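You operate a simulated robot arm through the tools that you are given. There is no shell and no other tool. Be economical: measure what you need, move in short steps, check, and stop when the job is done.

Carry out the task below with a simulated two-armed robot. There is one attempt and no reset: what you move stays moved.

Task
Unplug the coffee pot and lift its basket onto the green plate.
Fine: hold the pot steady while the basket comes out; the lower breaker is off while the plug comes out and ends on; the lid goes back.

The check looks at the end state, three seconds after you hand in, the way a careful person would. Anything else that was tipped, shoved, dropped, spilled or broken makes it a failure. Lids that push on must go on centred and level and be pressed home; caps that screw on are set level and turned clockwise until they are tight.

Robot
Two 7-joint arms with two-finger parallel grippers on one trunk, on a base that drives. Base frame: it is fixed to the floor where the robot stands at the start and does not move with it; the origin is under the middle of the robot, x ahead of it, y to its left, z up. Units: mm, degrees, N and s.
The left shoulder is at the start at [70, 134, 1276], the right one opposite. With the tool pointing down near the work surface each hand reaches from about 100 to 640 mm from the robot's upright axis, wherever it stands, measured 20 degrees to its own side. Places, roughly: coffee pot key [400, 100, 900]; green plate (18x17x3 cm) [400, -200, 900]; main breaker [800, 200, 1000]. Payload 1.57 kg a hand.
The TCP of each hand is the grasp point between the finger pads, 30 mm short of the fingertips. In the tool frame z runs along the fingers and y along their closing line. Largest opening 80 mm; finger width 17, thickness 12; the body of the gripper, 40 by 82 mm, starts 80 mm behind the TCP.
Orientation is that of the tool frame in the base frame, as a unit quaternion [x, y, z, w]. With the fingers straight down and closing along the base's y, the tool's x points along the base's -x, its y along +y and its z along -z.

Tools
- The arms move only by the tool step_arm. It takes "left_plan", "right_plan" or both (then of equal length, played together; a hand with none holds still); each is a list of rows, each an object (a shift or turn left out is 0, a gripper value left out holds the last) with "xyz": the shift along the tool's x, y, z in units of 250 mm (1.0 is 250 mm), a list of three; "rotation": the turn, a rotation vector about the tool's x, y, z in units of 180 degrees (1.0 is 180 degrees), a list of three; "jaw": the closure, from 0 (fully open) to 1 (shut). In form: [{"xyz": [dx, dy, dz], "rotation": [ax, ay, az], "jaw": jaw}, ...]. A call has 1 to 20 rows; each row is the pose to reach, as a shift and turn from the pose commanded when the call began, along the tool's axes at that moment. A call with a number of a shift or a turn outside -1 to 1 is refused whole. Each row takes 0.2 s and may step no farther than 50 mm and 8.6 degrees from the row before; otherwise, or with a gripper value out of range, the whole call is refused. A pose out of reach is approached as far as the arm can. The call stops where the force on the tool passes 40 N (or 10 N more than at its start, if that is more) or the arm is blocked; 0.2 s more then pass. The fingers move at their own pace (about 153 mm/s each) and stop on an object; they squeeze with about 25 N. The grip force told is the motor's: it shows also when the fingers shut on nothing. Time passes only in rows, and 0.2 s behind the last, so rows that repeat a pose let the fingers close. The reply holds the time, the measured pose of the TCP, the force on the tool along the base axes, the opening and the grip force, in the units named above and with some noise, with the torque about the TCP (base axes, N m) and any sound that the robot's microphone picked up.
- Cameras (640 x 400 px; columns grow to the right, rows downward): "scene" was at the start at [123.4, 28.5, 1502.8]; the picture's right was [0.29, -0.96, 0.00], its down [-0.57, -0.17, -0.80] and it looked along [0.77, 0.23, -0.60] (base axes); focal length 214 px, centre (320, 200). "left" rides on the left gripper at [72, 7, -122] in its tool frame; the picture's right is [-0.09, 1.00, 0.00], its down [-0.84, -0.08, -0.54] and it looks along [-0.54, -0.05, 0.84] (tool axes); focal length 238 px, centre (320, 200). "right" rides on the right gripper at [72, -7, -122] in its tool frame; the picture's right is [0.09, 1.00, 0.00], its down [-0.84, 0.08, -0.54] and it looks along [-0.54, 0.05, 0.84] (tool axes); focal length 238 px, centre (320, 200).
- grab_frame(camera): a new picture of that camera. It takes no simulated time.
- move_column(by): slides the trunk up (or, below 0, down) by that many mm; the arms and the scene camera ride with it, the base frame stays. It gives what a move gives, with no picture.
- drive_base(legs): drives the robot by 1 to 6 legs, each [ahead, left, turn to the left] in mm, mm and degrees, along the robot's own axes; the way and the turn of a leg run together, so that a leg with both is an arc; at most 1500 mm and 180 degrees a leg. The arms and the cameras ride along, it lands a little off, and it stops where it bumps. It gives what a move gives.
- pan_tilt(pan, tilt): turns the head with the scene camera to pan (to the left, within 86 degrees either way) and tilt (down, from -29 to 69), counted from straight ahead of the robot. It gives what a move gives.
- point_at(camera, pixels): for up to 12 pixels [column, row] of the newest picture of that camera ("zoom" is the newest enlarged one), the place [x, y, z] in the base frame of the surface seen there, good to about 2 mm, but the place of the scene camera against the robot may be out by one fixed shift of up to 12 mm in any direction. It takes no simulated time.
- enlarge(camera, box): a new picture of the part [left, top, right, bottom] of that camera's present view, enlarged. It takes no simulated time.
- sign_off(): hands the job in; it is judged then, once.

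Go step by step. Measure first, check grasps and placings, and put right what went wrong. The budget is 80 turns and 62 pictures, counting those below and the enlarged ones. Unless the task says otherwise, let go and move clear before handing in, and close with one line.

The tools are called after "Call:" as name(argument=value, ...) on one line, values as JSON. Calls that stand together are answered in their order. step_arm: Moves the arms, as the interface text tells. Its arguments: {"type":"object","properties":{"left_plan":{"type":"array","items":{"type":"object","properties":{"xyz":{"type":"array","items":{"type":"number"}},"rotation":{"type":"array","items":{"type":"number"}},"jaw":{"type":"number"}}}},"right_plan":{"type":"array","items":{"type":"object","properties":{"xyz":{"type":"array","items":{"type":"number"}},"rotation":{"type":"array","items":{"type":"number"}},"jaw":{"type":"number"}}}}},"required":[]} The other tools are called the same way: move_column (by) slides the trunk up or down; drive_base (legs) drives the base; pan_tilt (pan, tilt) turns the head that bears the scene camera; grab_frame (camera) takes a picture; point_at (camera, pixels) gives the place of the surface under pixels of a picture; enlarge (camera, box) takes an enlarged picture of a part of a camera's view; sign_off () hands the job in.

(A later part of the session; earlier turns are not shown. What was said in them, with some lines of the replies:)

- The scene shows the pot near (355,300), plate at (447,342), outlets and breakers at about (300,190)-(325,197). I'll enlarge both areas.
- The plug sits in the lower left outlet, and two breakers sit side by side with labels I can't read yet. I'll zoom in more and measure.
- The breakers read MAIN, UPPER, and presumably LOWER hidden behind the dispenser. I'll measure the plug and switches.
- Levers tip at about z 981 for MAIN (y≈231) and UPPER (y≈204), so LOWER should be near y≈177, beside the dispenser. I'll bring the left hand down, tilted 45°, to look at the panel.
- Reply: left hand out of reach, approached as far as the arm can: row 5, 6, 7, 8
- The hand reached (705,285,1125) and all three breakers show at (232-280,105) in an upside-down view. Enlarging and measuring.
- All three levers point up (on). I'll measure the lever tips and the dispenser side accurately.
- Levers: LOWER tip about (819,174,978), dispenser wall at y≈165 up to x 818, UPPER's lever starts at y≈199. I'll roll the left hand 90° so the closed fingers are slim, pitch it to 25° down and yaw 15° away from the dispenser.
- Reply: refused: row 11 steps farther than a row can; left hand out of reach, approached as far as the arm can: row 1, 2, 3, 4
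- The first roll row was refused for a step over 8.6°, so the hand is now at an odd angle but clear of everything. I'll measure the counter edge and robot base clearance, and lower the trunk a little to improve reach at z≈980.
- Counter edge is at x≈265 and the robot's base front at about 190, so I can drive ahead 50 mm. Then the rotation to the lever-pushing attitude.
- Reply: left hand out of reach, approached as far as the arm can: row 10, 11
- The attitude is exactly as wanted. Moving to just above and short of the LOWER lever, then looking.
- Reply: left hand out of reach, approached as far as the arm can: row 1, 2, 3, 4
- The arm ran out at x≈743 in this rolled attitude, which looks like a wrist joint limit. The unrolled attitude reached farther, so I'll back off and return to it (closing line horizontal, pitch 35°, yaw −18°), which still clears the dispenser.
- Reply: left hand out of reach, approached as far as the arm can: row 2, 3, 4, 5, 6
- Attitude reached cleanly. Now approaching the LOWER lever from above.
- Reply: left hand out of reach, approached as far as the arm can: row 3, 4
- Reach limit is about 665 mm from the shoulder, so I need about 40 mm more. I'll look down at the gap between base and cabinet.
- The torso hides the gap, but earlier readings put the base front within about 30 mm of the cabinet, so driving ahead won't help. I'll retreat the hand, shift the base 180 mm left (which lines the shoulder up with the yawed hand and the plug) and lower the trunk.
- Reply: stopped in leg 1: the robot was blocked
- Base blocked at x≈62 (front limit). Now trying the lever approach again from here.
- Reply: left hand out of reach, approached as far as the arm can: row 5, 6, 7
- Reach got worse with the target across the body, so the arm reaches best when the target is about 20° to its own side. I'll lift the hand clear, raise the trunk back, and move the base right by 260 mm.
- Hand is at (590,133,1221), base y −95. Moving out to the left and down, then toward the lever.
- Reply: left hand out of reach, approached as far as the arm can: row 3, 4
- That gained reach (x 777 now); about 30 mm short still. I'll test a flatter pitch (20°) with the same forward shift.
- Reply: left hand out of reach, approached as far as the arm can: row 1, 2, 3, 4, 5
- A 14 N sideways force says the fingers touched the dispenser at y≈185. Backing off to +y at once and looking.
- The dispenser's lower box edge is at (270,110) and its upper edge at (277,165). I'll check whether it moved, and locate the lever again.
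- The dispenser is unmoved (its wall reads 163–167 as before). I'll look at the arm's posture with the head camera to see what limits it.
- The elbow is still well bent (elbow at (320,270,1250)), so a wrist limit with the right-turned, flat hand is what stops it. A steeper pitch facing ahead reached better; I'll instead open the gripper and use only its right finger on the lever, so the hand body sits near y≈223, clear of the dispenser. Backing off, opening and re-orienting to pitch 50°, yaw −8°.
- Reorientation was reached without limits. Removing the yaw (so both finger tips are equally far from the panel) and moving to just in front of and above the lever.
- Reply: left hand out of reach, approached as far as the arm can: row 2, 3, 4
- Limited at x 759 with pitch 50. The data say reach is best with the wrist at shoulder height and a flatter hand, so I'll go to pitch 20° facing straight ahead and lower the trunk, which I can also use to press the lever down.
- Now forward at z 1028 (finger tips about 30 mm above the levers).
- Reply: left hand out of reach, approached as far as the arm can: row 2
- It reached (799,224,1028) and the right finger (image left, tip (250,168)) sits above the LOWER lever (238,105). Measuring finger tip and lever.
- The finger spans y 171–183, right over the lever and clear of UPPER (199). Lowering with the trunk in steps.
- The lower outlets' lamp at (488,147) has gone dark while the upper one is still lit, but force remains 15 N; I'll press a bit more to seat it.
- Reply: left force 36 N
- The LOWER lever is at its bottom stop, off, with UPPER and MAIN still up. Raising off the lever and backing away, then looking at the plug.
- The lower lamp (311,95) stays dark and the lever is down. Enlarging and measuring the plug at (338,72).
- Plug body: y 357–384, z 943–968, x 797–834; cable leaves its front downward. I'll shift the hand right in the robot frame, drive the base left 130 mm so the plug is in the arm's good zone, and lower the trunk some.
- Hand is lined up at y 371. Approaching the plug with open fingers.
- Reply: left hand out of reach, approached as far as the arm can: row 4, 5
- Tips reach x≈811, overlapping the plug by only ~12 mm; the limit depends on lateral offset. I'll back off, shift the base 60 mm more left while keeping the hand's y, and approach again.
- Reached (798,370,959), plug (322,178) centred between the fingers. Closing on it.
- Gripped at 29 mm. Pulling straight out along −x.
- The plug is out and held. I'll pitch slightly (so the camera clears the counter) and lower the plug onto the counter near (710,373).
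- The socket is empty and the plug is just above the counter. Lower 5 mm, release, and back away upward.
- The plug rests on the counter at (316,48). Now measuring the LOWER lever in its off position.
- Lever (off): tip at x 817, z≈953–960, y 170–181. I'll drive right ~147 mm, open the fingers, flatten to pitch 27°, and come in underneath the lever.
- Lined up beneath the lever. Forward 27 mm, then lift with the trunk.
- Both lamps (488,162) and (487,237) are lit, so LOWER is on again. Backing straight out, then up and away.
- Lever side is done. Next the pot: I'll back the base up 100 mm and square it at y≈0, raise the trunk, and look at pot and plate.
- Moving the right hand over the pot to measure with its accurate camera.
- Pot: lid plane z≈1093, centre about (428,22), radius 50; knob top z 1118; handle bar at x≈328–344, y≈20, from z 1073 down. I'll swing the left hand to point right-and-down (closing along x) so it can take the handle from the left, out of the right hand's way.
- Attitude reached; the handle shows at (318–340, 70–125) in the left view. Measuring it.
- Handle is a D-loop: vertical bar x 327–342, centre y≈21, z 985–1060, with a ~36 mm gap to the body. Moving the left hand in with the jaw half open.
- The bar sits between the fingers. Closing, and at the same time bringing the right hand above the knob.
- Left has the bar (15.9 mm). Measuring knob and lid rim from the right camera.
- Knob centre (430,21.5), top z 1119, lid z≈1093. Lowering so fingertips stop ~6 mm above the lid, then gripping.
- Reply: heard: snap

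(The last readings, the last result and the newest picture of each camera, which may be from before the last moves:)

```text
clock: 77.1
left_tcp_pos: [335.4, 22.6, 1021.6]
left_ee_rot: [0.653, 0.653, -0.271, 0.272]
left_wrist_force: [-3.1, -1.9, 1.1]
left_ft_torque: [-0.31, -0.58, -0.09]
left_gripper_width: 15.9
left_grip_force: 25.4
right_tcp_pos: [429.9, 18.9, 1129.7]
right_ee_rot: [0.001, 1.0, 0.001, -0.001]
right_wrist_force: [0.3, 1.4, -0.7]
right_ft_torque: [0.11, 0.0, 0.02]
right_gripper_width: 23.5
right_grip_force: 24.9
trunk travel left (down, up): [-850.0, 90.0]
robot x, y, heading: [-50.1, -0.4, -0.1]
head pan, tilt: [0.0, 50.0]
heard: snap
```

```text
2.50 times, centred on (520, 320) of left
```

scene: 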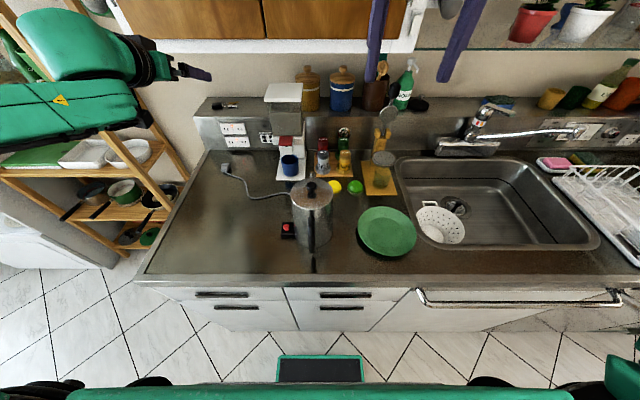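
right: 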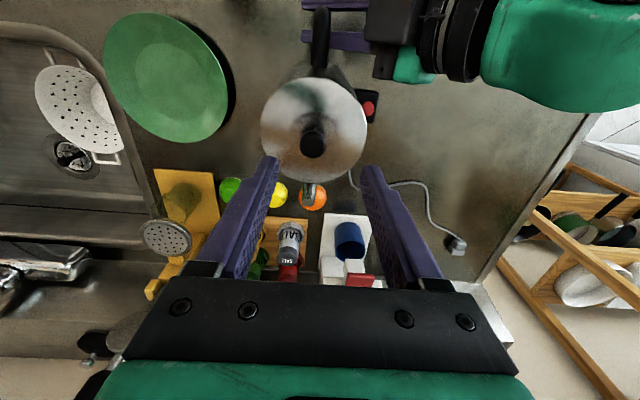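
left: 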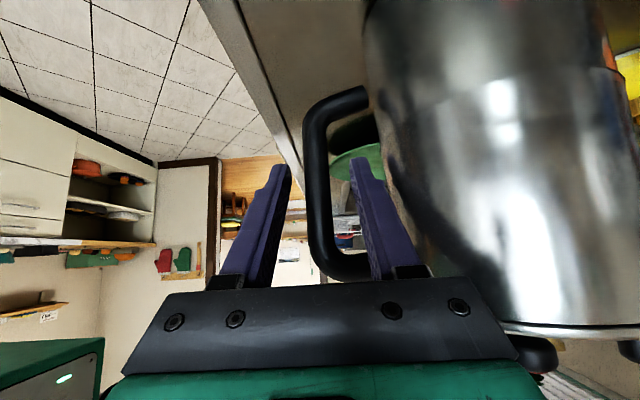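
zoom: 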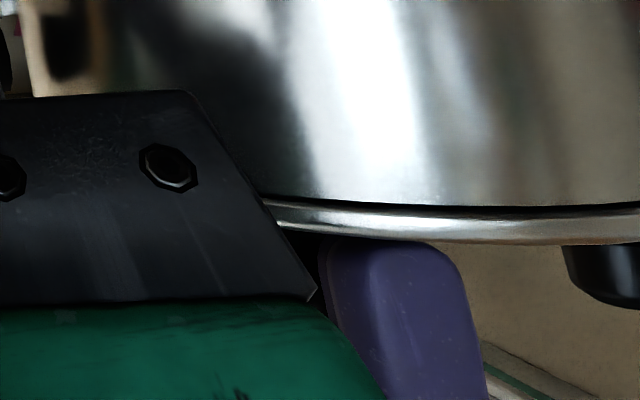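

A "snap" was heard: the push-on lid let go as the fingers closed (gap under the rim in the zoom). Lifting the lid straight up.

Call:
step_arm(right_plan=[{"xyz": [0, 0, -0.04]}, {"xyz": [0, 0, -0.1]}, {"xyz": [0, 0, -0.2]}, {"xyz": [0, 0, -0.35]}, {"xyz": [0, 0, -0.5]}, {"xyz": [0, 0, -0.5]}])

Call:
grab_frame(camera="scene")

```text
clock: 78.5
left_tcp_pos: [334.1, 22.2, 1020.6]
left_ee_rot: [0.654, 0.653, -0.271, 0.27]
left_wrist_force: [-2.5, 1.2, 3.1]
left_ft_torque: [0.05, -0.56, 0.0]
left_gripper_width: 15.8
left_grip_force: 25.4
right_tcp_pos: [433.9, 22.7, 1254.8]
right_ee_rot: [0.0, 1.0, 0.001, 0.0]
right_wrist_force: [0.6, -1.1, 0.4]
right_ft_torque: [0.04, -0.02, -0.02]
right_gripper_width: 23.6
right_grip_force: 25.0
trunk travel left (down, up): [-850.0, 90.0]
robot x, y, heading: [-48.4, -0.1, 0.1]
head pan, tilt: [0.0, 50.0]
```

```text
20 pictures are left
```

scene: 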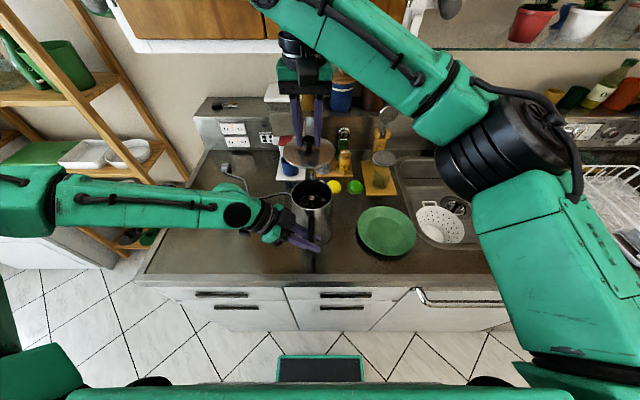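

The lid is off and held level (310,150). Carrying it to a free spot on the counter at about (335,−75), between pot and plate.

Call:
step_arm(right_plan=[{"xyz": [0.13, -0.13, 0]}, {"xyz": [0.26, -0.26, 0]}, {"xyz": [0.396, -0.392, 0]}, {"xyz": [0.396, -0.392, 0.18]}, {"xyz": [0.396, -0.392, 0.36]}, {"xyz": [0.396, -0.392, 0.54]}, {"xyz": [0.396, -0.392, 0.72]}, {"xyz": [0.396, -0.392, 0.9]}])

Call:
enlarge(camera="scene", box=[230, 130, 450, 290])

```text
clock: 80.3
left_tcp_pos: [333.6, 22.6, 1021.6]
left_ee_rot: [0.654, 0.653, -0.27, 0.271]
left_wrist_force: [-4.2, -0.5, 0.9]
left_ft_torque: [-0.22, -0.57, -0.03]
left_gripper_width: 16.1
left_grip_force: 24.4
right_tcp_pos: [329.6, -74.3, 1031.9]
right_ee_rot: [0.0, 1.0, 0.001, 0.001]
right_wrist_force: [-0.1, 0.3, -0.7]
right_ft_torque: [0.02, 0.01, -0.01]
right_gripper_width: 23.5
right_grip_force: 25.0
trunk travel left (down, up): [-850.0, 90.0]
robot x, y, heading: [-51.6, -1.1, -0.1]
head pan, tilt: [0.0, 50.0]
```

```text
2.50 times, centred on (340, 210) of scene
```

zoom: 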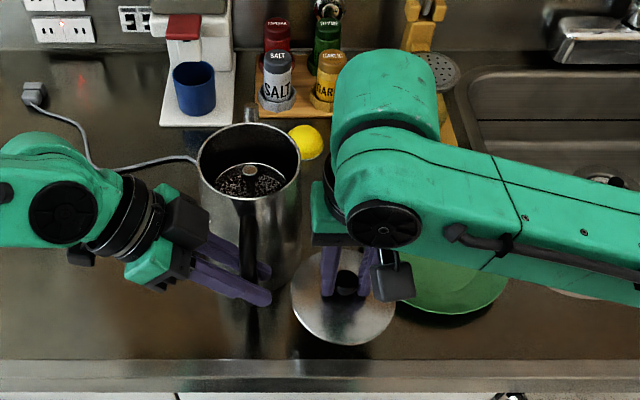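

The pot is open with the basket visible, centre post at (250,172) in the zoom. Lowering the lid gently.

Call:
step_arm(right_plan=[{"xyz": [-0.03, 0, 0.1]}, {"xyz": [-0.03, 0, 0.2]}, {"xyz": [-0.03, 0, 0.228]}, {"xyz": [-0.03, 0, 0.25]}])

Call:
step_arm(right_plan=[{"xyz": [0, 0, 0.016]}, {"xyz": [0, 0, 0.032]}])

```text
clock: 81.3
left_tcp_pos: [334.0, 22.2, 1022.9]
left_ee_rot: [0.653, 0.654, -0.269, 0.272]
left_wrist_force: [-5.6, 0.2, 0.5]
left_ft_torque: [0.0, -0.56, -0.03]
left_gripper_width: 16.0
left_grip_force: 25.1
right_tcp_pos: [337.2, -75.3, 969.1]
right_ee_rot: [-0.001, 1.0, 0.0, 0.001]
right_wrist_force: [0.2, 0.4, -0.7]
right_ft_torque: [-0.03, 0.0, -0.03]
right_gripper_width: 23.5
right_grip_force: 24.9
trunk travel left (down, up): [-850.0, 90.0]
robot x, y, heading: [-53.0, -0.4, -0.0]
head pan, tilt: [0.0, 50.0]
```

```text
clock: 81.9
left_tcp_pos: [333.9, 22.8, 1022.3]
left_ee_rot: [0.653, 0.654, -0.269, 0.271]
left_wrist_force: [-1.6, -0.1, -0.8]
left_ft_torque: [0.05, -0.63, 0.07]
left_gripper_width: 15.9
left_grip_force: 24.6
right_tcp_pos: [339.7, -76.2, 961.2]
right_ee_rot: [0.001, 1.0, 0.001, 0.003]
right_wrist_force: [3.4, -0.8, 16.7]
right_ft_torque: [0.02, 0.54, 0.02]
right_gripper_width: 23.4
right_grip_force: 24.9
trunk travel left (down, up): [-850.0, 90.0]
robot x, y, heading: [-51.0, 0.3, -0.0]
head pan, tilt: [0.0, 50.0]
```

Contact (16.7 N up). Releasing and rising.

Call:
step_arm(right_plan=[{"xyz": [0, 0, -0.008]}, {"xyz": [0, 0, -0.008], "jaw": 0.5}, {"xyz": [0, 0, -0.008], "jaw": 0.3}, {"xyz": [0, 0, -0.1]}, {"xyz": [0, 0, -0.3]}, {"xyz": [0, 0, -0.5]}, {"xyz": [0, 0, -0.7]}, {"xyz": [0, 0, -0.9]}])

Call:
step_arm(right_plan=[{"xyz": [0, 0.1, -0.1]}, {"xyz": [0, 0.2, -0.2]}, {"xyz": [0, 0.39, -0.2]}, {"xyz": [0, 0.39, -0.2]}])

Call:
grab_frame(camera="right")

```text
clock: 83.7
left_tcp_pos: [333.9, 23.9, 1022.0]
left_ee_rot: [0.653, 0.653, -0.269, 0.272]
left_wrist_force: [-4.3, 0.3, 0.8]
left_ft_torque: [0.03, -0.61, 0.02]
left_gripper_width: 16.0
left_grip_force: 24.8
right_tcp_pos: [335.9, -79.9, 1182.0]
right_ee_rot: [0.0, 1.0, 0.002, 0.0]
right_wrist_force: [0.3, -0.5, -0.7]
right_ft_torque: [0.01, -0.02, -0.01]
right_gripper_width: 56.1
right_grip_force: 0.1
trunk travel left (down, up): [-850.0, 90.0]
robot x, y, heading: [-49.1, -0.9, -0.2]
head pan, tilt: [0.0, 50.0]
```

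```text
clock: 84.7
left_tcp_pos: [333.7, 23.2, 1021.5]
left_ee_rot: [0.653, 0.653, -0.27, 0.272]
left_wrist_force: [-4.4, 2.1, 2.0]
left_ft_torque: [-0.32, -0.53, 0.1]
left_gripper_width: 16.0
left_grip_force: 25.0
right_tcp_pos: [339.0, 19.8, 1233.2]
right_ee_rot: [0.001, 1.0, 0.001, 0.001]
right_wrist_force: [0.4, 0.3, -0.5]
right_ft_torque: [-0.01, 0.02, 0.0]
right_gripper_width: 56.0
right_grip_force: 0.1
trunk travel left (down, up): [-850.0, 90.0]
robot x, y, heading: [-48.9, -0.3, -0.1]
head pan, tilt: [0.0, 50.0]
```

```text
18 pictures are left
```

right: 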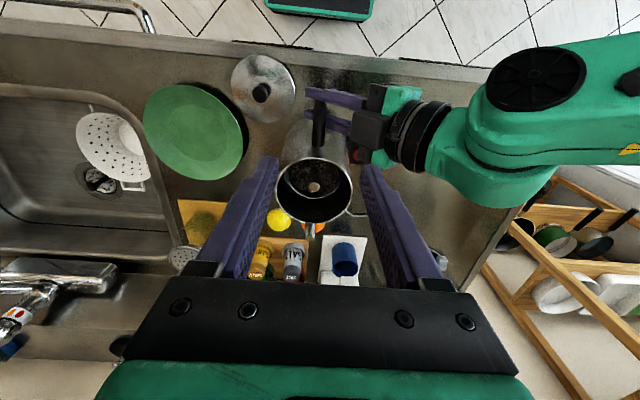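

The lid lies flat at (263,88), clear of plate and pot. Enlarging the pot mouth and measuring the basket.

Call:
enlarge(camera="right", box=[264, 140, 364, 230])

Call:
point_at(camera="right", pixels=[[314, 186], [305, 180], [325, 180], [314, 175], [295, 180], [332, 180], [314, 200], [281, 185], [349, 185], [316, 160], [262, 92], [240, 80]])

```text
4.44 times, centred on (314, 185) of right
```

zoom: 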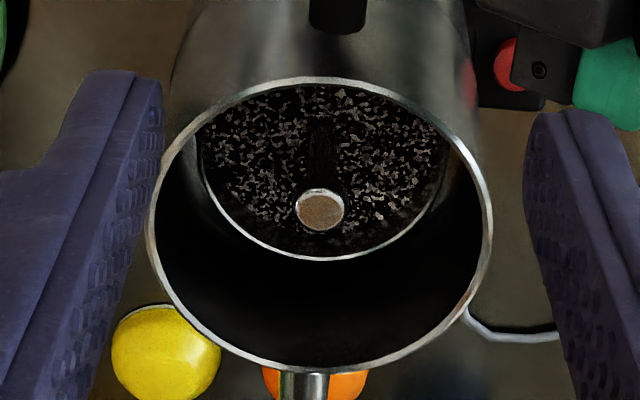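

```text
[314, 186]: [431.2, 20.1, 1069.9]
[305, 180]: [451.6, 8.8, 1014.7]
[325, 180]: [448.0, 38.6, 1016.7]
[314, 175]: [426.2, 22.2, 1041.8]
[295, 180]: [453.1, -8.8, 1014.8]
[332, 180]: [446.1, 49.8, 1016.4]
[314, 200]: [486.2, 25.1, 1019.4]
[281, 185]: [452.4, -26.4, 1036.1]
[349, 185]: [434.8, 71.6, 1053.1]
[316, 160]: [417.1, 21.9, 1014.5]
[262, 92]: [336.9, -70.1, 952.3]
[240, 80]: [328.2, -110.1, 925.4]
```

Basket: grounds at z≈1015, centre post top at (431,20.3,1070), about 14 mm thick; pot rim ~1088. I'll go above the post with the jaw at 32 mm, then down to TCP z 1058.

Call:
step_arm(right_plan=[{"xyz": [-0.12, 0.003, 0.1], "jaw": 0.6}, {"xyz": [-0.24, 0.003, 0.2]}, {"xyz": [-0.368, 0.003, 0.33]}, {"xyz": [-0.368, 0.003, 0.4]}, {"xyz": [-0.368, 0.003, 0.4]}])

Call:
enlarge(camera="right", box=[220, 80, 420, 220])

Call:
point_at(camera="zoom", pixels=[[320, 200]])

```text
clock: 85.9
left_tcp_pos: [333.8, 22.9, 1021.8]
left_ee_rot: [0.653, 0.654, -0.27, 0.272]
left_wrist_force: [-5.1, 1.2, 0.3]
left_ft_torque: [-0.23, -0.5, -0.03]
left_gripper_width: 16.0
left_grip_force: 25.0
right_tcp_pos: [431.6, 23.4, 1134.4]
right_ee_rot: [-0.001, 1.0, 0.001, 0.001]
right_wrist_force: [-0.8, 0.2, 0.1]
right_ft_torque: [-0.01, -0.04, -0.02]
right_gripper_width: 32.0
right_grip_force: 0.0
trunk travel left (down, up): [-850.0, 90.0]
robot x, y, heading: [-47.5, -4.3, 0.1]
head pan, tilt: [0.0, 50.0]
```

```text
2.86 times, centred on (320, 150) of right
```

zoom: 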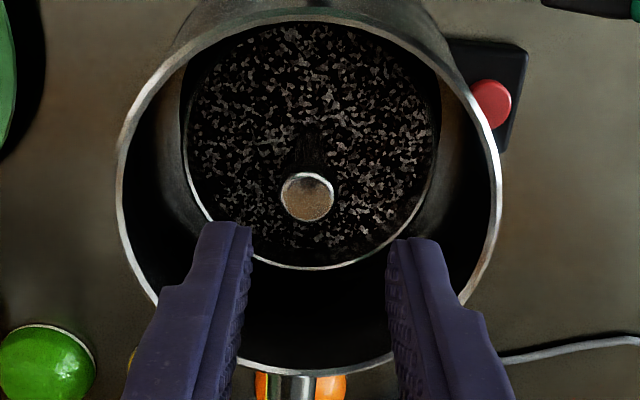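

```text
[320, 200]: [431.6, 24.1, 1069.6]
```

Post centre ≈ (431,20.7); TCP is 2.5 mm to the left of it. Correcting, lowering to z 1058 and gripping.

Call:
step_arm(right_plan=[{"xyz": [0, -0.01, 0.08]}, {"xyz": [0, -0.01, 0.16]}, {"xyz": [0, -0.01, 0.24]}, {"xyz": [0, -0.01, 0.305]}, {"xyz": [0, -0.01, 0.305]}, {"xyz": [0, -0.01, 0.305], "jaw": 1}, {"xyz": [0, -0.01, 0.305], "jaw": 1}, {"xyz": [0, -0.01, 0.305], "jaw": 1}])

```text
clock: 87.7
left_tcp_pos: [333.7, 23.1, 1021.0]
left_ee_rot: [0.652, 0.654, -0.27, 0.273]
left_wrist_force: [-5.5, 0.7, 0.8]
left_ft_torque: [0.02, -0.55, 0.02]
left_gripper_width: 15.8
left_grip_force: 25.1
right_tcp_pos: [431.9, 20.0, 1058.7]
right_ee_rot: [-0.001, 1.0, 0.001, 0.001]
right_wrist_force: [-0.1, 0.2, -0.1]
right_ft_torque: [-0.01, -0.03, 0.01]
right_gripper_width: 17.0
right_grip_force: 24.7
trunk travel left (down, up): [-850.0, 90.0]
robot x, y, heading: [-48.9, 1.9, -0.0]
head pan, tilt: [0.0, 50.0]
```

Gripped the post (17 mm), no side force. Lifting straight up slowly with the left hand holding the pot.

Call:
step_arm(right_plan=[{"xyz": [0, 0, -0.04]}, {"xyz": [0, 0, -0.08]}, {"xyz": [0, 0, -0.14]}, {"xyz": [0, 0, -0.2]}, {"xyz": [0, 0, -0.28]}, {"xyz": [0, 0, -0.36]}, {"xyz": [0, 0, -0.44]}, {"xyz": [0, 0, -0.44]}])

Call:
grab_frame(camera="left")

Call:
enlarge(camera="scene", box=[220, 90, 400, 250])

```text
clock: 89.5
left_tcp_pos: [333.3, 22.7, 1021.1]
left_ee_rot: [0.653, 0.654, -0.269, 0.272]
left_wrist_force: [-5.1, -0.7, 1.4]
left_ft_torque: [-0.02, -0.59, 0.02]
left_gripper_width: 16.1
left_grip_force: 24.9
right_tcp_pos: [430.5, 19.9, 1169.4]
right_ee_rot: [0.001, 1.0, 0.001, 0.0]
right_wrist_force: [0.3, -0.7, -0.2]
right_ft_torque: [-0.04, -0.01, 0.0]
right_gripper_width: 16.8
right_grip_force: 24.3
trunk travel left (down, up): [-850.0, 90.0]
robot x, y, heading: [-48.2, -0.9, 0.1]
head pan, tilt: [0.0, 50.0]
```

```text
15 pictures are left
```

left: 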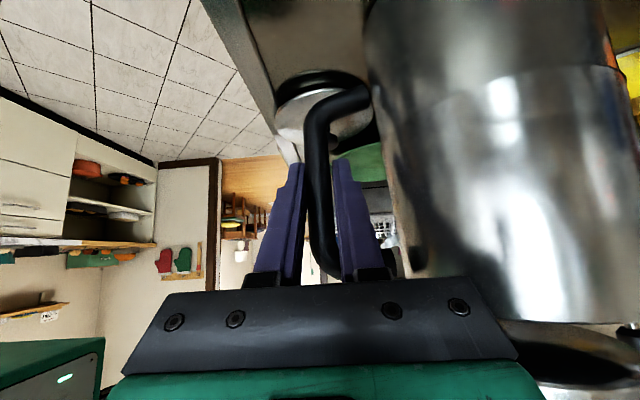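

```text
2.50 times, centred on (310, 170) of scene
```

zoom: 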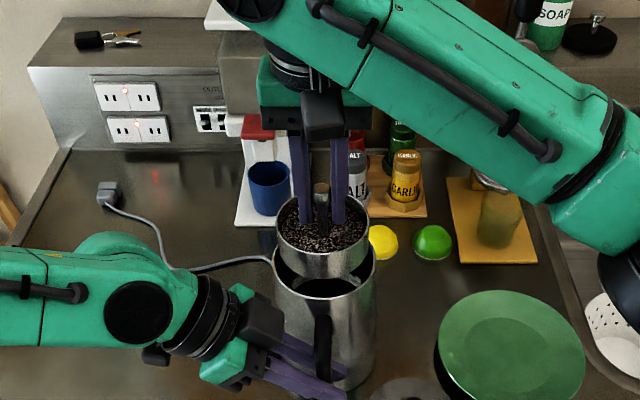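

The basket is coming up cleanly, grounds level. Raising 80 mm more and checking what hangs below it.

Call:
step_arm(right_plan=[{"xyz": [0, 0, -0.12]}, {"xyz": [0, 0, -0.24]}, {"xyz": [0, 0, -0.34]}, {"xyz": [0, 0, -0.34]}])

Call:
enlarge(camera="scene", box=[220, 90, 400, 250])

```text
clock: 90.5
left_tcp_pos: [333.9, 23.5, 1021.2]
left_ee_rot: [0.653, 0.654, -0.269, 0.271]
left_wrist_force: [-5.4, -0.3, 1.2]
left_ft_torque: [0.02, -0.6, -0.01]
left_gripper_width: 16.1
left_grip_force: 24.8
right_tcp_pos: [428.1, 18.1, 1253.5]
right_ee_rot: [0.001, 1.0, 0.001, 0.001]
right_wrist_force: [-0.2, 0.3, -0.9]
right_ft_torque: [0.0, -0.04, -0.01]
right_gripper_width: 17.0
right_grip_force: 25.4
trunk travel left (down, up): [-850.0, 90.0]
robot x, y, heading: [-53.9, -0.8, 0.0]
head pan, tilt: [0.0, 50.0]
```

```text
2.50 times, centred on (310, 170) of scene
```

zoom: 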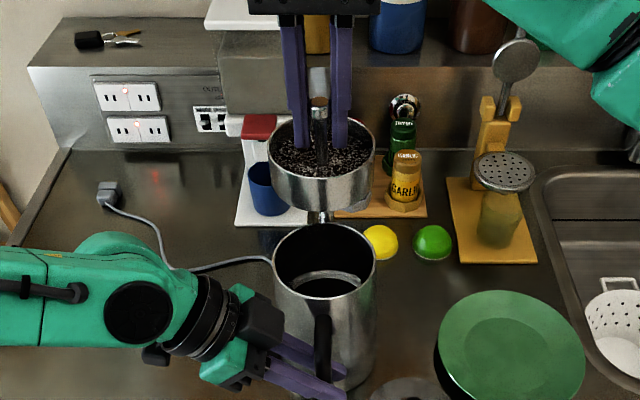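

Call:
point_at(camera="zoom", pixels=[[319, 200], [319, 213], [319, 220], [322, 190], [318, 170], [270, 165], [373, 165], [318, 265], [318, 227], [312, 217]])

Call:
enlarge(camera="scene", box=[290, 140, 340, 200])

```text
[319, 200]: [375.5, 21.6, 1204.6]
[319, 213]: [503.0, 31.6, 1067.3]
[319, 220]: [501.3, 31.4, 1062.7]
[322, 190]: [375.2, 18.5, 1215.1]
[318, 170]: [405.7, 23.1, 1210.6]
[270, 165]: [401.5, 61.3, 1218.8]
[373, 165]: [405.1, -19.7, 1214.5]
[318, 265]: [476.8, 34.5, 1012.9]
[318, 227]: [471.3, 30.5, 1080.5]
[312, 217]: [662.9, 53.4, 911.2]
```

```text
6.67 times, centred on (315, 170) of scene
```

zoom: 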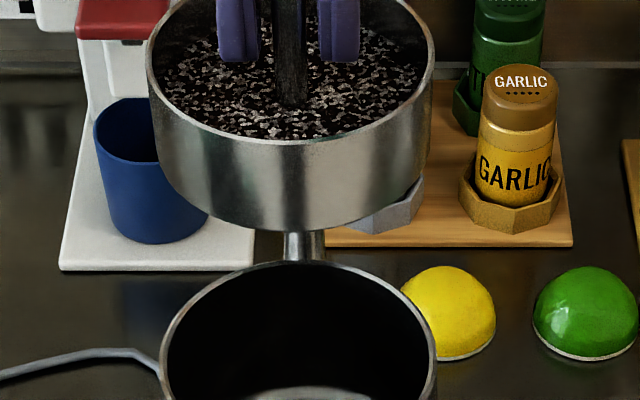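

That "stub" is just the pot's spout (x≈503); the basket bottom is flat. Carrying the basket to the plate centre (423,−204) smoothly.

Call:
step_arm(right_plan=[{"xyz": [0.002, -0.06, 0]}, {"xyz": [0.006, -0.16, 0]}, {"xyz": [0.01, -0.28, 0]}, {"xyz": [0.014, -0.4, 0]}, {"xyz": [0.018, -0.52, 0]}, {"xyz": [0.02, -0.64, 0]}, {"xyz": [0.02, -0.76, 0]}, {"xyz": [0.02, -0.85, 0]}, {"xyz": [0.02, -0.888, 0]}, {"xyz": [0.02, -0.888, 0]}])

Call:
step_arm(right_plan=[{"xyz": [0, 0, 0.08]}, {"xyz": [0, 0, 0.2]}, {"xyz": [0, 0, 0.34]}, {"xyz": [0, 0, 0.48]}, {"xyz": [0, 0, 0.62]}, {"xyz": [0, 0, 0.74]}, {"xyz": [0, 0, 0.84]}, {"xyz": [0, 0, 0.9]}, {"xyz": [0, 0, 0.9]}])

Call:
enlarge(camera="scene", box=[280, 150, 460, 290])

```text
clock: 92.7
left_tcp_pos: [334.5, 22.1, 1021.6]
left_ee_rot: [0.653, 0.654, -0.269, 0.272]
left_wrist_force: [-4.8, 1.0, 1.1]
left_ft_torque: [-0.02, -0.54, 0.0]
left_gripper_width: 15.9
left_grip_force: 25.1
right_tcp_pos: [426.3, -205.0, 1254.7]
right_ee_rot: [0.001, 1.0, 0.002, 0.0]
right_wrist_force: [0.6, -0.5, -1.0]
right_ft_torque: [0.01, -0.01, 0.0]
right_gripper_width: 16.9
right_grip_force: 25.0
trunk travel left (down, up): [-850.0, 90.0]
robot x, y, heading: [-50.7, -0.3, -0.0]
head pan, tilt: [0.0, 50.0]
```

```text
clock: 94.7
left_tcp_pos: [333.7, 23.1, 1022.7]
left_ee_rot: [0.653, 0.654, -0.27, 0.27]
left_wrist_force: [-5.1, -0.3, 1.1]
left_ft_torque: [-0.06, -0.54, 0.01]
left_gripper_width: 16.0
left_grip_force: 25.2
right_tcp_pos: [426.9, -201.0, 1026.9]
right_ee_rot: [0.001, 1.0, 0.001, 0.001]
right_wrist_force: [0.4, -0.3, -1.0]
right_ft_torque: [-0.03, 0.04, -0.02]
right_gripper_width: 16.9
right_grip_force: 25.4
trunk travel left (down, up): [-850.0, 90.0]
robot x, y, heading: [-47.0, -0.9, -0.2]
head pan, tilt: [0.0, 50.0]
```

```text
2.86 times, centred on (370, 220) of scene
```

zoom: 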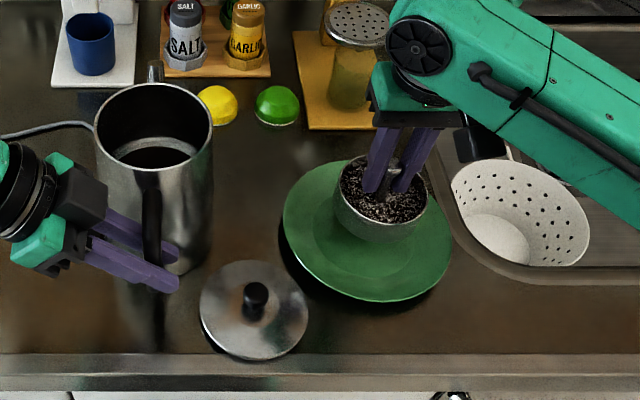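

The basket hangs level above the plate centre. Lowering slowly to contact.

Call:
step_arm(right_plan=[{"xyz": [0.01, -0.005, 0.04]}, {"xyz": [0.01, -0.005, 0.08]}, {"xyz": [0.01, -0.005, 0.11]}, {"xyz": [0.01, -0.005, 0.122]}, {"xyz": [0.01, -0.005, 0.122]}])

```text
clock: 95.9
left_tcp_pos: [333.7, 22.2, 1021.7]
left_ee_rot: [0.653, 0.653, -0.271, 0.271]
left_wrist_force: [-4.1, -0.7, 1.2]
left_ft_torque: [-0.02, -0.54, 0.0]
left_gripper_width: 16.0
left_grip_force: 24.8
right_tcp_pos: [423.2, -204.0, 997.0]
right_ee_rot: [0.0, 1.0, 0.001, 0.001]
right_wrist_force: [0.5, 0.0, -1.3]
right_ft_torque: [0.04, -0.03, 0.05]
right_gripper_width: 17.0
right_grip_force: 25.2
trunk travel left (down, up): [-850.0, 90.0]
robot x, y, heading: [-52.6, -2.6, -0.1]
head pan, tilt: [0.0, 50.0]
```

Call:
step_arm(right_plan=[{"xyz": [0, 0, 0.012]}, {"xyz": [0, 0, 0.022]}])

Call:
grab_frame(camera="right")

```text
clock: 96.5
left_tcp_pos: [334.5, 22.1, 1021.9]
left_ee_rot: [0.653, 0.654, -0.269, 0.271]
left_wrist_force: [-3.9, 0.2, 0.8]
left_ft_torque: [-0.02, -0.56, 0.03]
left_gripper_width: 15.9
left_grip_force: 24.5
right_tcp_pos: [423.5, -204.0, 992.7]
right_ee_rot: [-0.001, 1.0, 0.001, 0.001]
right_wrist_force: [-0.2, -0.6, -0.2]
right_ft_torque: [0.0, 0.01, 0.01]
right_gripper_width: 17.0
right_grip_force: 24.8
trunk travel left (down, up): [-850.0, 90.0]
robot x, y, heading: [-51.4, 1.4, 0.0]
head pan, tilt: [0.0, 50.0]
```

```text
10 pictures are left
```

right: 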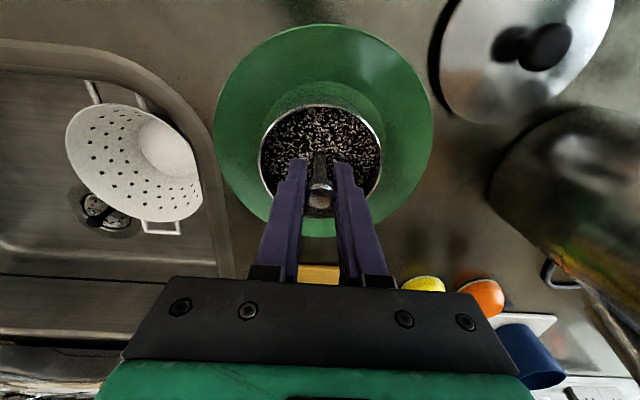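

No contact yet at 992; basket centred. Continuing down in small steps.

Call:
step_arm(right_plan=[{"xyz": [0, 0, 0.008]}, {"xyz": [0, 0, 0.016]}, {"xyz": [0, 0, 0.016]}])

Call:
step_arm(right_plan=[{"xyz": [0, 0, 0.006]}, {"xyz": [0, 0, 0.012]}, {"xyz": [0, 0, 0.012]}])

```text
clock: 97.3
left_tcp_pos: [333.9, 20.9, 1021.8]
left_ee_rot: [0.653, 0.653, -0.27, 0.271]
left_wrist_force: [-4.3, 0.0, -0.1]
left_ft_torque: [-0.01, -0.55, -0.02]
left_gripper_width: 16.1
left_grip_force: 25.4
right_tcp_pos: [423.7, -203.5, 987.9]
right_ee_rot: [-0.001, 1.0, 0.001, 0.001]
right_wrist_force: [-0.2, -0.7, -1.5]
right_ft_torque: [-0.02, -0.01, 0.04]
right_gripper_width: 17.3
right_grip_force: 24.8
trunk travel left (down, up): [-850.0, 90.0]
robot x, y, heading: [-51.1, -0.7, -0.1]
head pan, tilt: [0.0, 50.0]
```

```text
clock: 98.1
left_tcp_pos: [333.5, 22.6, 1020.9]
left_ee_rot: [0.653, 0.654, -0.27, 0.271]
left_wrist_force: [-4.8, 0.4, 0.5]
left_ft_torque: [-0.01, -0.62, 0.02]
left_gripper_width: 16.1
left_grip_force: 24.7
right_tcp_pos: [423.3, -205.2, 985.7]
right_ee_rot: [0.0, 1.0, 0.0, 0.001]
right_wrist_force: [0.0, 0.3, -0.9]
right_ft_torque: [-0.01, 0.02, -0.01]
right_gripper_width: 16.9
right_grip_force: 25.3
trunk travel left (down, up): [-850.0, 90.0]
robot x, y, heading: [-50.0, 0.4, -0.0]
head pan, tilt: [0.0, 50.0]
```

Call:
step_arm(right_plan=[{"xyz": [0, 0, 0.008]}, {"xyz": [0, 0, 0.016]}, {"xyz": [0, 0, 0.016]}])

Call:
step_arm(right_plan=[{"xyz": [0, 0, 0.006]}, {"xyz": [0, 0, 0.012]}, {"xyz": [0, 0, 0.012]}])

```text
clock: 98.9
left_tcp_pos: [334.3, 22.4, 1022.3]
left_ee_rot: [0.653, 0.654, -0.27, 0.271]
left_wrist_force: [-4.9, -0.1, 1.6]
left_ft_torque: [0.0, -0.52, -0.01]
left_gripper_width: 16.0
left_grip_force: 24.5
right_tcp_pos: [422.9, -204.4, 981.3]
right_ee_rot: [0.0, 1.0, 0.002, 0.001]
right_wrist_force: [0.3, 0.1, -1.9]
right_ft_torque: [-0.02, -0.02, 0.04]
right_gripper_width: 17.3
right_grip_force: 25.3
trunk travel left (down, up): [-850.0, 90.0]
robot x, y, heading: [-45.4, -2.6, 0.2]
head pan, tilt: [0.0, 50.0]
```

```text
clock: 99.7
left_tcp_pos: [334.4, 22.1, 1021.1]
left_ee_rot: [0.653, 0.654, -0.27, 0.272]
left_wrist_force: [0.6, -0.2, 0.1]
left_ft_torque: [-0.02, -0.53, 0.02]
left_gripper_width: 16.0
left_grip_force: 25.2
right_tcp_pos: [422.4, -203.7, 978.3]
right_ee_rot: [0.001, 1.0, 0.001, 0.002]
right_wrist_force: [-2.3, -2.5, 9.6]
right_ft_torque: [-0.01, 0.05, -0.03]
right_gripper_width: 16.9
right_grip_force: 25.3
trunk travel left (down, up): [-850.0, 90.0]
robot x, y, heading: [-51.0, 1.6, 0.0]
head pan, tilt: [0.0, 50.0]
```

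Contact at 978 (9.6 N). Releasing, rising straight up to clear, then a look.

Call:
step_arm(right_plan=[{"xyz": [0, 0, -0.003]}, {"xyz": [0, 0, -0.003], "jaw": 0.7}, {"xyz": [0, 0, -0.003], "jaw": 0.6}, {"xyz": [0, 0, -0.003]}, {"xyz": [0, 0, -0.1]}, {"xyz": [0, 0, -0.25]}, {"xyz": [0, 0, -0.42]}, {"xyz": [0, 0, -0.6]}, {"xyz": [0, 0, -0.78]}])

Call:
enlarge(camera="scene", box=[260, 150, 440, 290])

```text
clock: 101.7
left_tcp_pos: [335.6, 22.3, 1021.1]
left_ee_rot: [0.653, 0.653, -0.27, 0.271]
left_wrist_force: [-4.1, -1.5, 0.6]
left_ft_torque: [0.11, -0.62, -0.01]
left_gripper_width: 16.1
left_grip_force: 25.3
right_tcp_pos: [426.1, -204.5, 1170.5]
right_ee_rot: [0.001, 1.0, 0.001, -0.001]
right_wrist_force: [0.2, 0.2, 0.1]
right_ft_torque: [0.01, -0.03, 0.0]
right_gripper_width: 31.9
right_grip_force: 0.0
trunk travel left (down, up): [-850.0, 90.0]
robot x, y, heading: [-50.1, -3.0, -0.1]
head pan, tilt: [0.0, 50.0]
```

```text
2.86 times, centred on (350, 220) of scene
```

zoom: 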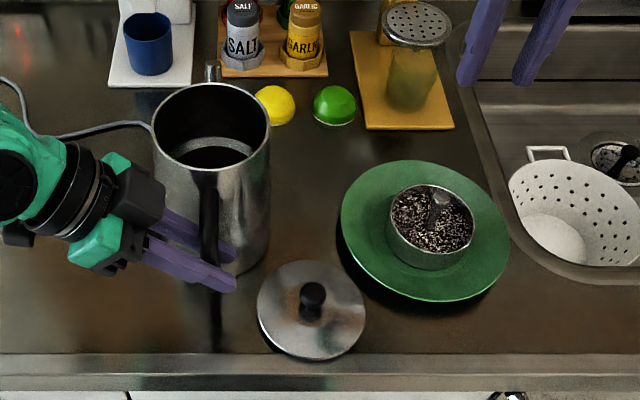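

The basket stands level on the plate. Moving over the lid to measure the knob.

Call:
step_arm(right_plan=[{"xyz": [0.09, 0.13, 0], "jaw": 0.3}, {"xyz": [0.18, 0.26, 0]}, {"xyz": [0.27, 0.39, 0]}, {"xyz": [0.356, 0.51, 0.1]}, {"xyz": [0.356, 0.51, 0.3]}, {"xyz": [0.356, 0.51, 0.4]}, {"xyz": [0.356, 0.51, 0.4]}])

Call:
enlarge(camera="right", box=[200, 50, 440, 200])

```text
clock: 103.3
left_tcp_pos: [334.4, 23.0, 1022.1]
left_ee_rot: [0.653, 0.653, -0.27, 0.271]
left_wrist_force: [-2.9, 0.1, 0.5]
left_ft_torque: [-0.16, -0.56, 0.01]
left_gripper_width: 16.2
left_grip_force: 24.9
right_tcp_pos: [336.5, -78.7, 1070.5]
right_ee_rot: [0.0, 1.0, 0.001, 0.0]
right_wrist_force: [0.4, 0.4, -0.1]
right_ft_torque: [0.01, 0.03, 0.01]
right_gripper_width: 55.9
right_grip_force: 0.1
trunk travel left (down, up): [-850.0, 90.0]
robot x, y, heading: [-50.2, 1.8, -0.1]
head pan, tilt: [0.0, 50.0]
```

```text
2.67 times, centred on (320, 125) of right
```

zoom: 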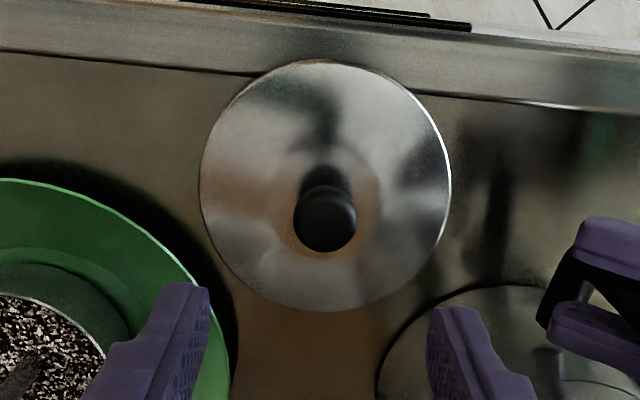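

Call:
point_at(camera="zoom", pixels=[[325, 222], [298, 220], [352, 220], [325, 248], [325, 200], [205, 190], [447, 190], [325, 305], [320, 65], [325, 170]])

```text
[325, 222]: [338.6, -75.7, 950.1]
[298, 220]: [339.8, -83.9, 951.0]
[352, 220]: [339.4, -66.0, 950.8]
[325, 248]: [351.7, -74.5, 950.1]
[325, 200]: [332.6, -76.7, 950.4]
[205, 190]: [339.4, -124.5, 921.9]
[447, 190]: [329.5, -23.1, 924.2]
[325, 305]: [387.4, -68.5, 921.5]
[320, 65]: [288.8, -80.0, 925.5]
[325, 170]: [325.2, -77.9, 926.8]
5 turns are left
```

Only a few turns are left. Knob centre (340,−75.2), top z 950, lid level: gripping at TCP z 961, lifting, and carrying it over the pot centre in one go.

Call:
step_arm(right_plan=[{"xyz": [-0.013, 0.014, 0.15]}, {"xyz": [-0.013, 0.014, 0.3]}, {"xyz": [-0.013, 0.014, 0.4]}, {"xyz": [-0.013, 0.014, 0.438]}, {"xyz": [-0.013, 0.014, 0.438]}, {"xyz": [-0.013, 0.014, 0.438], "jaw": 1}, {"xyz": [-0.013, 0.014, 0.438], "jaw": 1}, {"xyz": [-0.013, 0.014, 0.438], "jaw": 1}, {"xyz": [-0.013, 0.014, 0.438], "jaw": 1}])

Call:
step_arm(right_plan=[{"xyz": [0, 0, -0.1]}, {"xyz": [0, 0, -0.25]}, {"xyz": [0, 0, -0.42]}, {"xyz": [0, 0, -0.6]}, {"xyz": [0, 0, -0.78]}, {"xyz": [0, 0, -0.94]}, {"xyz": [0, 0, -0.94]}])

Call:
step_arm(right_plan=[{"xyz": [-0.09, 0.1, 0]}, {"xyz": [-0.18, 0.19, 0]}, {"xyz": [-0.27, 0.29, 0]}, {"xyz": [-0.364, 0.385, 0]}, {"xyz": [-0.364, 0.385, 0]}, {"xyz": [-0.364, 0.385, 0]}])

Call:
grab_frame(camera="right")

Call:
point_at(camera="right", pixels=[[320, 185], [320, 130], [270, 140], [370, 140], [250, 150], [390, 150], [320, 100], [320, 80], [260, 120], [380, 120]])

```text
clock: 105.3
left_tcp_pos: [332.8, 22.3, 1022.3]
left_ee_rot: [0.653, 0.653, -0.27, 0.272]
left_wrist_force: [-3.3, 0.9, -0.2]
left_ft_torque: [-0.04, -0.54, 0.02]
left_gripper_width: 16.1
left_grip_force: 25.0
right_tcp_pos: [338.8, -73.7, 963.2]
right_ee_rot: [0.0, 1.0, 0.0, 0.001]
right_wrist_force: [-0.2, -0.1, 0.0]
right_ft_torque: [-0.02, -0.02, -0.03]
right_gripper_width: 23.6
right_grip_force: 25.1
trunk travel left (down, up): [-850.0, 90.0]
robot x, y, heading: [-50.5, -0.3, 0.2]
head pan, tilt: [0.0, 50.0]
```

```text
clock: 106.9
left_tcp_pos: [333.7, 22.6, 1021.7]
left_ee_rot: [0.653, 0.654, -0.27, 0.27]
left_wrist_force: [-4.0, -0.2, 0.6]
left_ft_torque: [0.02, -0.59, -0.04]
left_gripper_width: 15.9
left_grip_force: 25.1
right_tcp_pos: [337.1, -74.0, 1199.7]
right_ee_rot: [0.0, 1.0, 0.001, 0.0]
right_wrist_force: [-0.3, 1.0, -0.8]
right_ft_torque: [0.01, 0.01, 0.02]
right_gripper_width: 23.5
right_grip_force: 24.8
trunk travel left (down, up): [-850.0, 90.0]
robot x, y, heading: [-51.7, -1.7, -0.3]
head pan, tilt: [0.0, 50.0]
```

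```text
clock: 108.3
left_tcp_pos: [334.2, 24.1, 1022.2]
left_ee_rot: [0.653, 0.654, -0.27, 0.271]
left_wrist_force: [-3.6, 0.3, 0.9]
left_ft_torque: [-0.24, -0.55, 0.06]
left_gripper_width: 16.0
left_grip_force: 24.9
right_tcp_pos: [427.6, 24.2, 1199.5]
right_ee_rot: [0.0, 1.0, 0.001, 0.001]
right_wrist_force: [-1.1, 0.0, -0.1]
right_ft_torque: [-0.01, 0.02, 0.0]
right_gripper_width: 23.3
right_grip_force: 25.4
trunk travel left (down, up): [-850.0, 90.0]
robot x, y, heading: [-50.2, 0.5, 0.0]
head pan, tilt: [0.0, 50.0]
```

```text
7 pictures are left
```

right: 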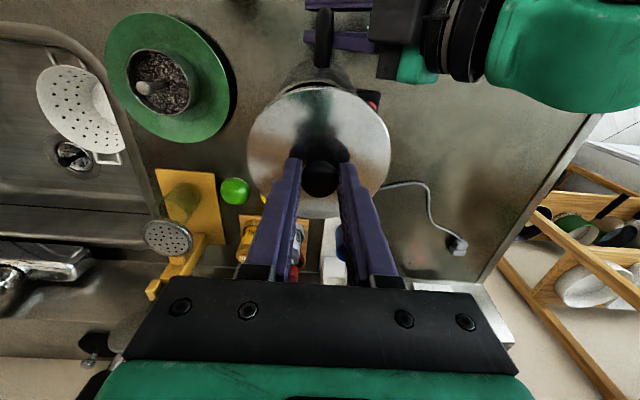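

```text
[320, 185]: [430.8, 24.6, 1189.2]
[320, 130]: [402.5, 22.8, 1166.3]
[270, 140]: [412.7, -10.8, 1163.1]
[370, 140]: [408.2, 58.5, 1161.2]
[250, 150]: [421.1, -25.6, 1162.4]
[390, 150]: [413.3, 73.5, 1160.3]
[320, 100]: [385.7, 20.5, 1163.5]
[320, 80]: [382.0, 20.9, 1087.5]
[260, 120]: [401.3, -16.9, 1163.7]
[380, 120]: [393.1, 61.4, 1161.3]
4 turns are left
```

The lid is level, its knob about 2.7 mm left and 1.5 mm short of the pot centre (430,21.5). Correcting, lowering and pressing home, then checking the rim.

Call:
step_arm(right_plan=[{"xyz": [-0.007, -0.011, 0.08]}, {"xyz": [-0.007, -0.011, 0.16]}, {"xyz": [-0.007, -0.011, 0.23]}, {"xyz": [-0.007, -0.011, 0.25]}, {"xyz": [-0.007, -0.011, 0.262]}, {"xyz": [-0.007, -0.011, 0.27]}, {"xyz": [-0.007, -0.011, 0.278]}, {"xyz": [-0.007, -0.011, 0.286]}, {"xyz": [-0.007, -0.011, 0.294]}])

Call:
step_arm(right_plan=[{"xyz": [0, 0, 0.012]}, {"xyz": [0, 0, 0.024]}, {"xyz": [0, 0, 0.036]}, {"xyz": [0, 0, 0.048]}])

Call:
enlarge(camera="left", box=[400, 240, 640, 400])

Call:
enlarge(camera="scene", box=[270, 160, 350, 240])

```text
clock: 110.3
left_tcp_pos: [334.3, 23.0, 1021.3]
left_ee_rot: [0.652, 0.655, -0.269, 0.273]
left_wrist_force: [7.6, -2.7, 0.1]
left_ft_torque: [-0.02, -0.6, -0.01]
left_gripper_width: 16.0
left_grip_force: 25.2
right_tcp_pos: [429.3, 20.3, 1128.3]
right_ee_rot: [-0.001, 1.0, 0.002, 0.003]
right_wrist_force: [-4.0, 2.1, 30.2]
right_ft_torque: [0.07, -0.03, 0.02]
right_gripper_width: 23.7
right_grip_force: 24.6
trunk travel left (down, up): [-850.0, 90.0]
robot x, y, heading: [-50.2, -1.2, -0.1]
head pan, tilt: [0.0, 50.0]
heard: snap
```

```text
clock: 111.0
left_tcp_pos: [333.6, 23.2, 1021.4]
left_ee_rot: [0.654, 0.653, -0.269, 0.271]
left_wrist_force: [-2.1, 0.8, 2.4]
left_ft_torque: [0.31, -0.56, -0.02]
left_gripper_width: 15.6
left_grip_force: 24.7
right_tcp_pos: [429.1, 20.3, 1121.5]
right_ee_rot: [0.0, 1.0, 0.001, 0.003]
right_wrist_force: [-2.1, -0.2, 3.4]
right_ft_torque: [-0.14, 0.15, 0.01]
right_gripper_width: 23.4
right_grip_force: 25.1
trunk travel left (down, up): [-850.0, 90.0]
robot x, y, heading: [-53.5, 2.3, -0.1]
head pan, tilt: [0.0, 50.0]
stopped in row 3 (right hand): the force on the tool passed its limit (the readings are from after the stop); the commanded pose is now the measured one
```

```text
2.50 times, centred on (520, 320) of left
```

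zoom: 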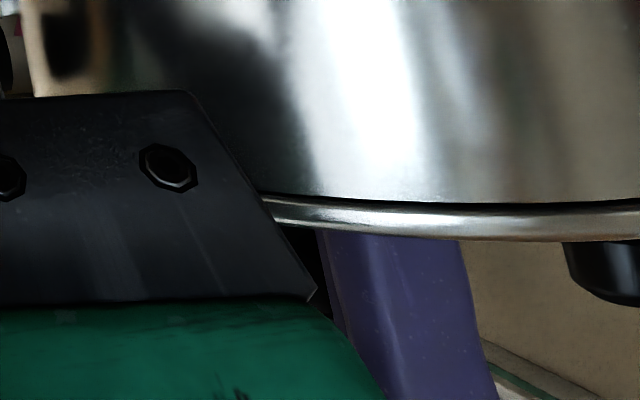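

```text
5.00 times, centred on (310, 200) of scene
3 turns are left
```

zoom: 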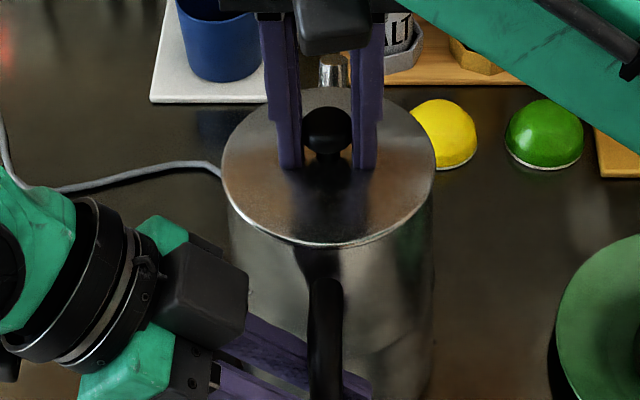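

A "snap" came as it pressed home, and the rim is seated evenly all round with the knob centred. Releasing the knob and rising, then opening the left hand and withdrawing it along its approach line, and checking.

Call:
step_arm(right_plan=[{"jaw": 0.6}, {"jaw": 0.5}, {"jaw": 0.4}, {"xyz": [0, 0, -0.08]}, {"xyz": [0, 0, -0.22]}, {"xyz": [0, 0, -0.4]}, {"xyz": [0, 0, -0.58]}, {"xyz": [0, 0, -0.7]}])

Call:
step_arm(left_plan=[{"jaw": 0.6}, {"jaw": 0.5}, {"jaw": 0.5}, {"xyz": [0, 0, -0.1]}, {"xyz": [0, 0, -0.22]}, {"xyz": [0, 0, -0.36]}, {"xyz": [0, 0, -0.54]}, {"xyz": [0, 0, -0.72]}, {"xyz": [0, 0, -0.9]}])

Call:
grab_frame(camera="scene")

Call:
enlarge(camera="scene", box=[200, 110, 440, 270])

Call:
enlarge(camera="right", box=[230, 60, 410, 220])

Call:
point_at(camera="zoom", pixels=[[200, 250], [440, 250], [320, 120], [220, 180], [420, 180], [330, 300]])

```text
clock: 112.8
left_tcp_pos: [333.5, 23.1, 1021.5]
left_ee_rot: [0.653, 0.654, -0.269, 0.272]
left_wrist_force: [-5.1, 0.4, 5.6]
left_ft_torque: [-0.26, -0.61, 0.03]
left_gripper_width: 16.0
left_grip_force: 24.9
right_tcp_pos: [429.3, 19.2, 1295.8]
right_ee_rot: [0.0, 1.0, 0.002, 0.003]
right_wrist_force: [-0.3, 0.0, -0.4]
right_ft_torque: [0.0, 0.02, 0.0]
right_gripper_width: 47.9
right_grip_force: 0.1
trunk travel left (down, up): [-850.0, 90.0]
robot x, y, heading: [-46.1, -0.6, 0.0]
head pan, tilt: [0.0, 50.0]
```

```text
clock: 114.8
left_tcp_pos: [333.0, 181.1, 1180.4]
left_ee_rot: [0.654, 0.653, -0.271, 0.27]
left_wrist_force: [-0.6, 1.0, 0.0]
left_ft_torque: [0.01, 0.01, -0.01]
left_gripper_width: 40.2
left_grip_force: 0.1
right_tcp_pos: [430.5, 19.3, 1294.1]
right_ee_rot: [0.0, 1.0, 0.002, 0.002]
right_wrist_force: [-0.5, 0.0, -0.4]
right_ft_torque: [-0.01, 0.0, 0.02]
right_gripper_width: 47.9
right_grip_force: 0.1
trunk travel left (down, up): [-850.0, 90.0]
robot x, y, heading: [-49.9, -0.5, -0.2]
head pan, tilt: [0.0, 50.0]
```

```text
4 pictures are left
```

scene: 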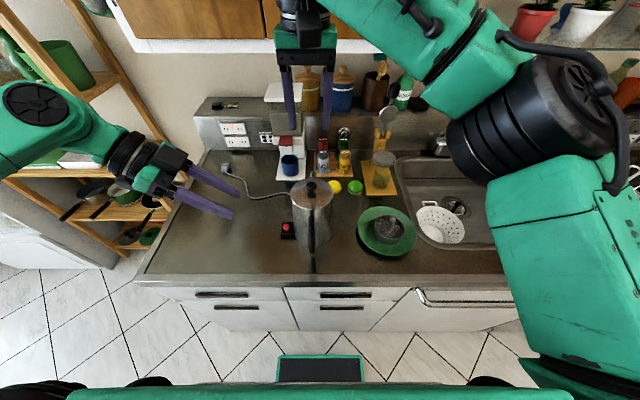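

```text
2.50 times, centred on (320, 190) of scene
```

zoom: 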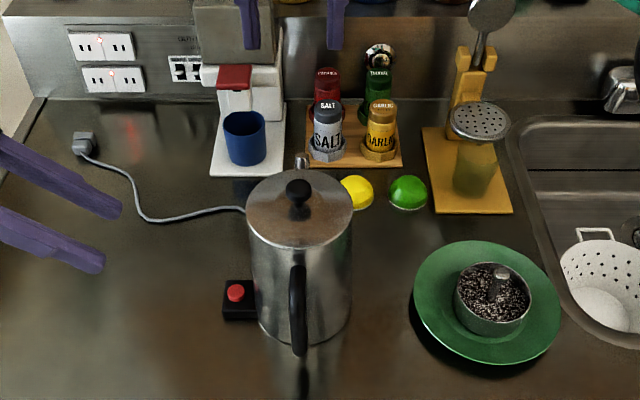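

```text
2.50 times, centred on (320, 140) of right
```

zoom: 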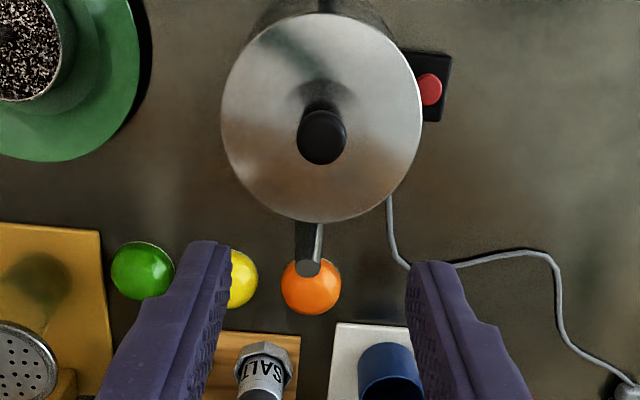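

```text
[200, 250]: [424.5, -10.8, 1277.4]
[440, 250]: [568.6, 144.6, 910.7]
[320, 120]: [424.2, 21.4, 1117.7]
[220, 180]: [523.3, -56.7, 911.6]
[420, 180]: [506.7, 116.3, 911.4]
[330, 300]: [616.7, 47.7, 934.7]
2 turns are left
```

Everything is in place: the knob top is at z 1117.7, the same as at the start, so the lid is seated. The basket stands on the plate, the plug lies on the counter, both lamps are lit, and both hands are clear. Handing in.

Call:
sign_off()

```text
The job is handed in.
```

The coffee pot is unplugged and its basket is on the green plate. The left hand held the pot while the basket came out, the lower breaker was off for the unplugging and is on again, and the lid is pressed home.
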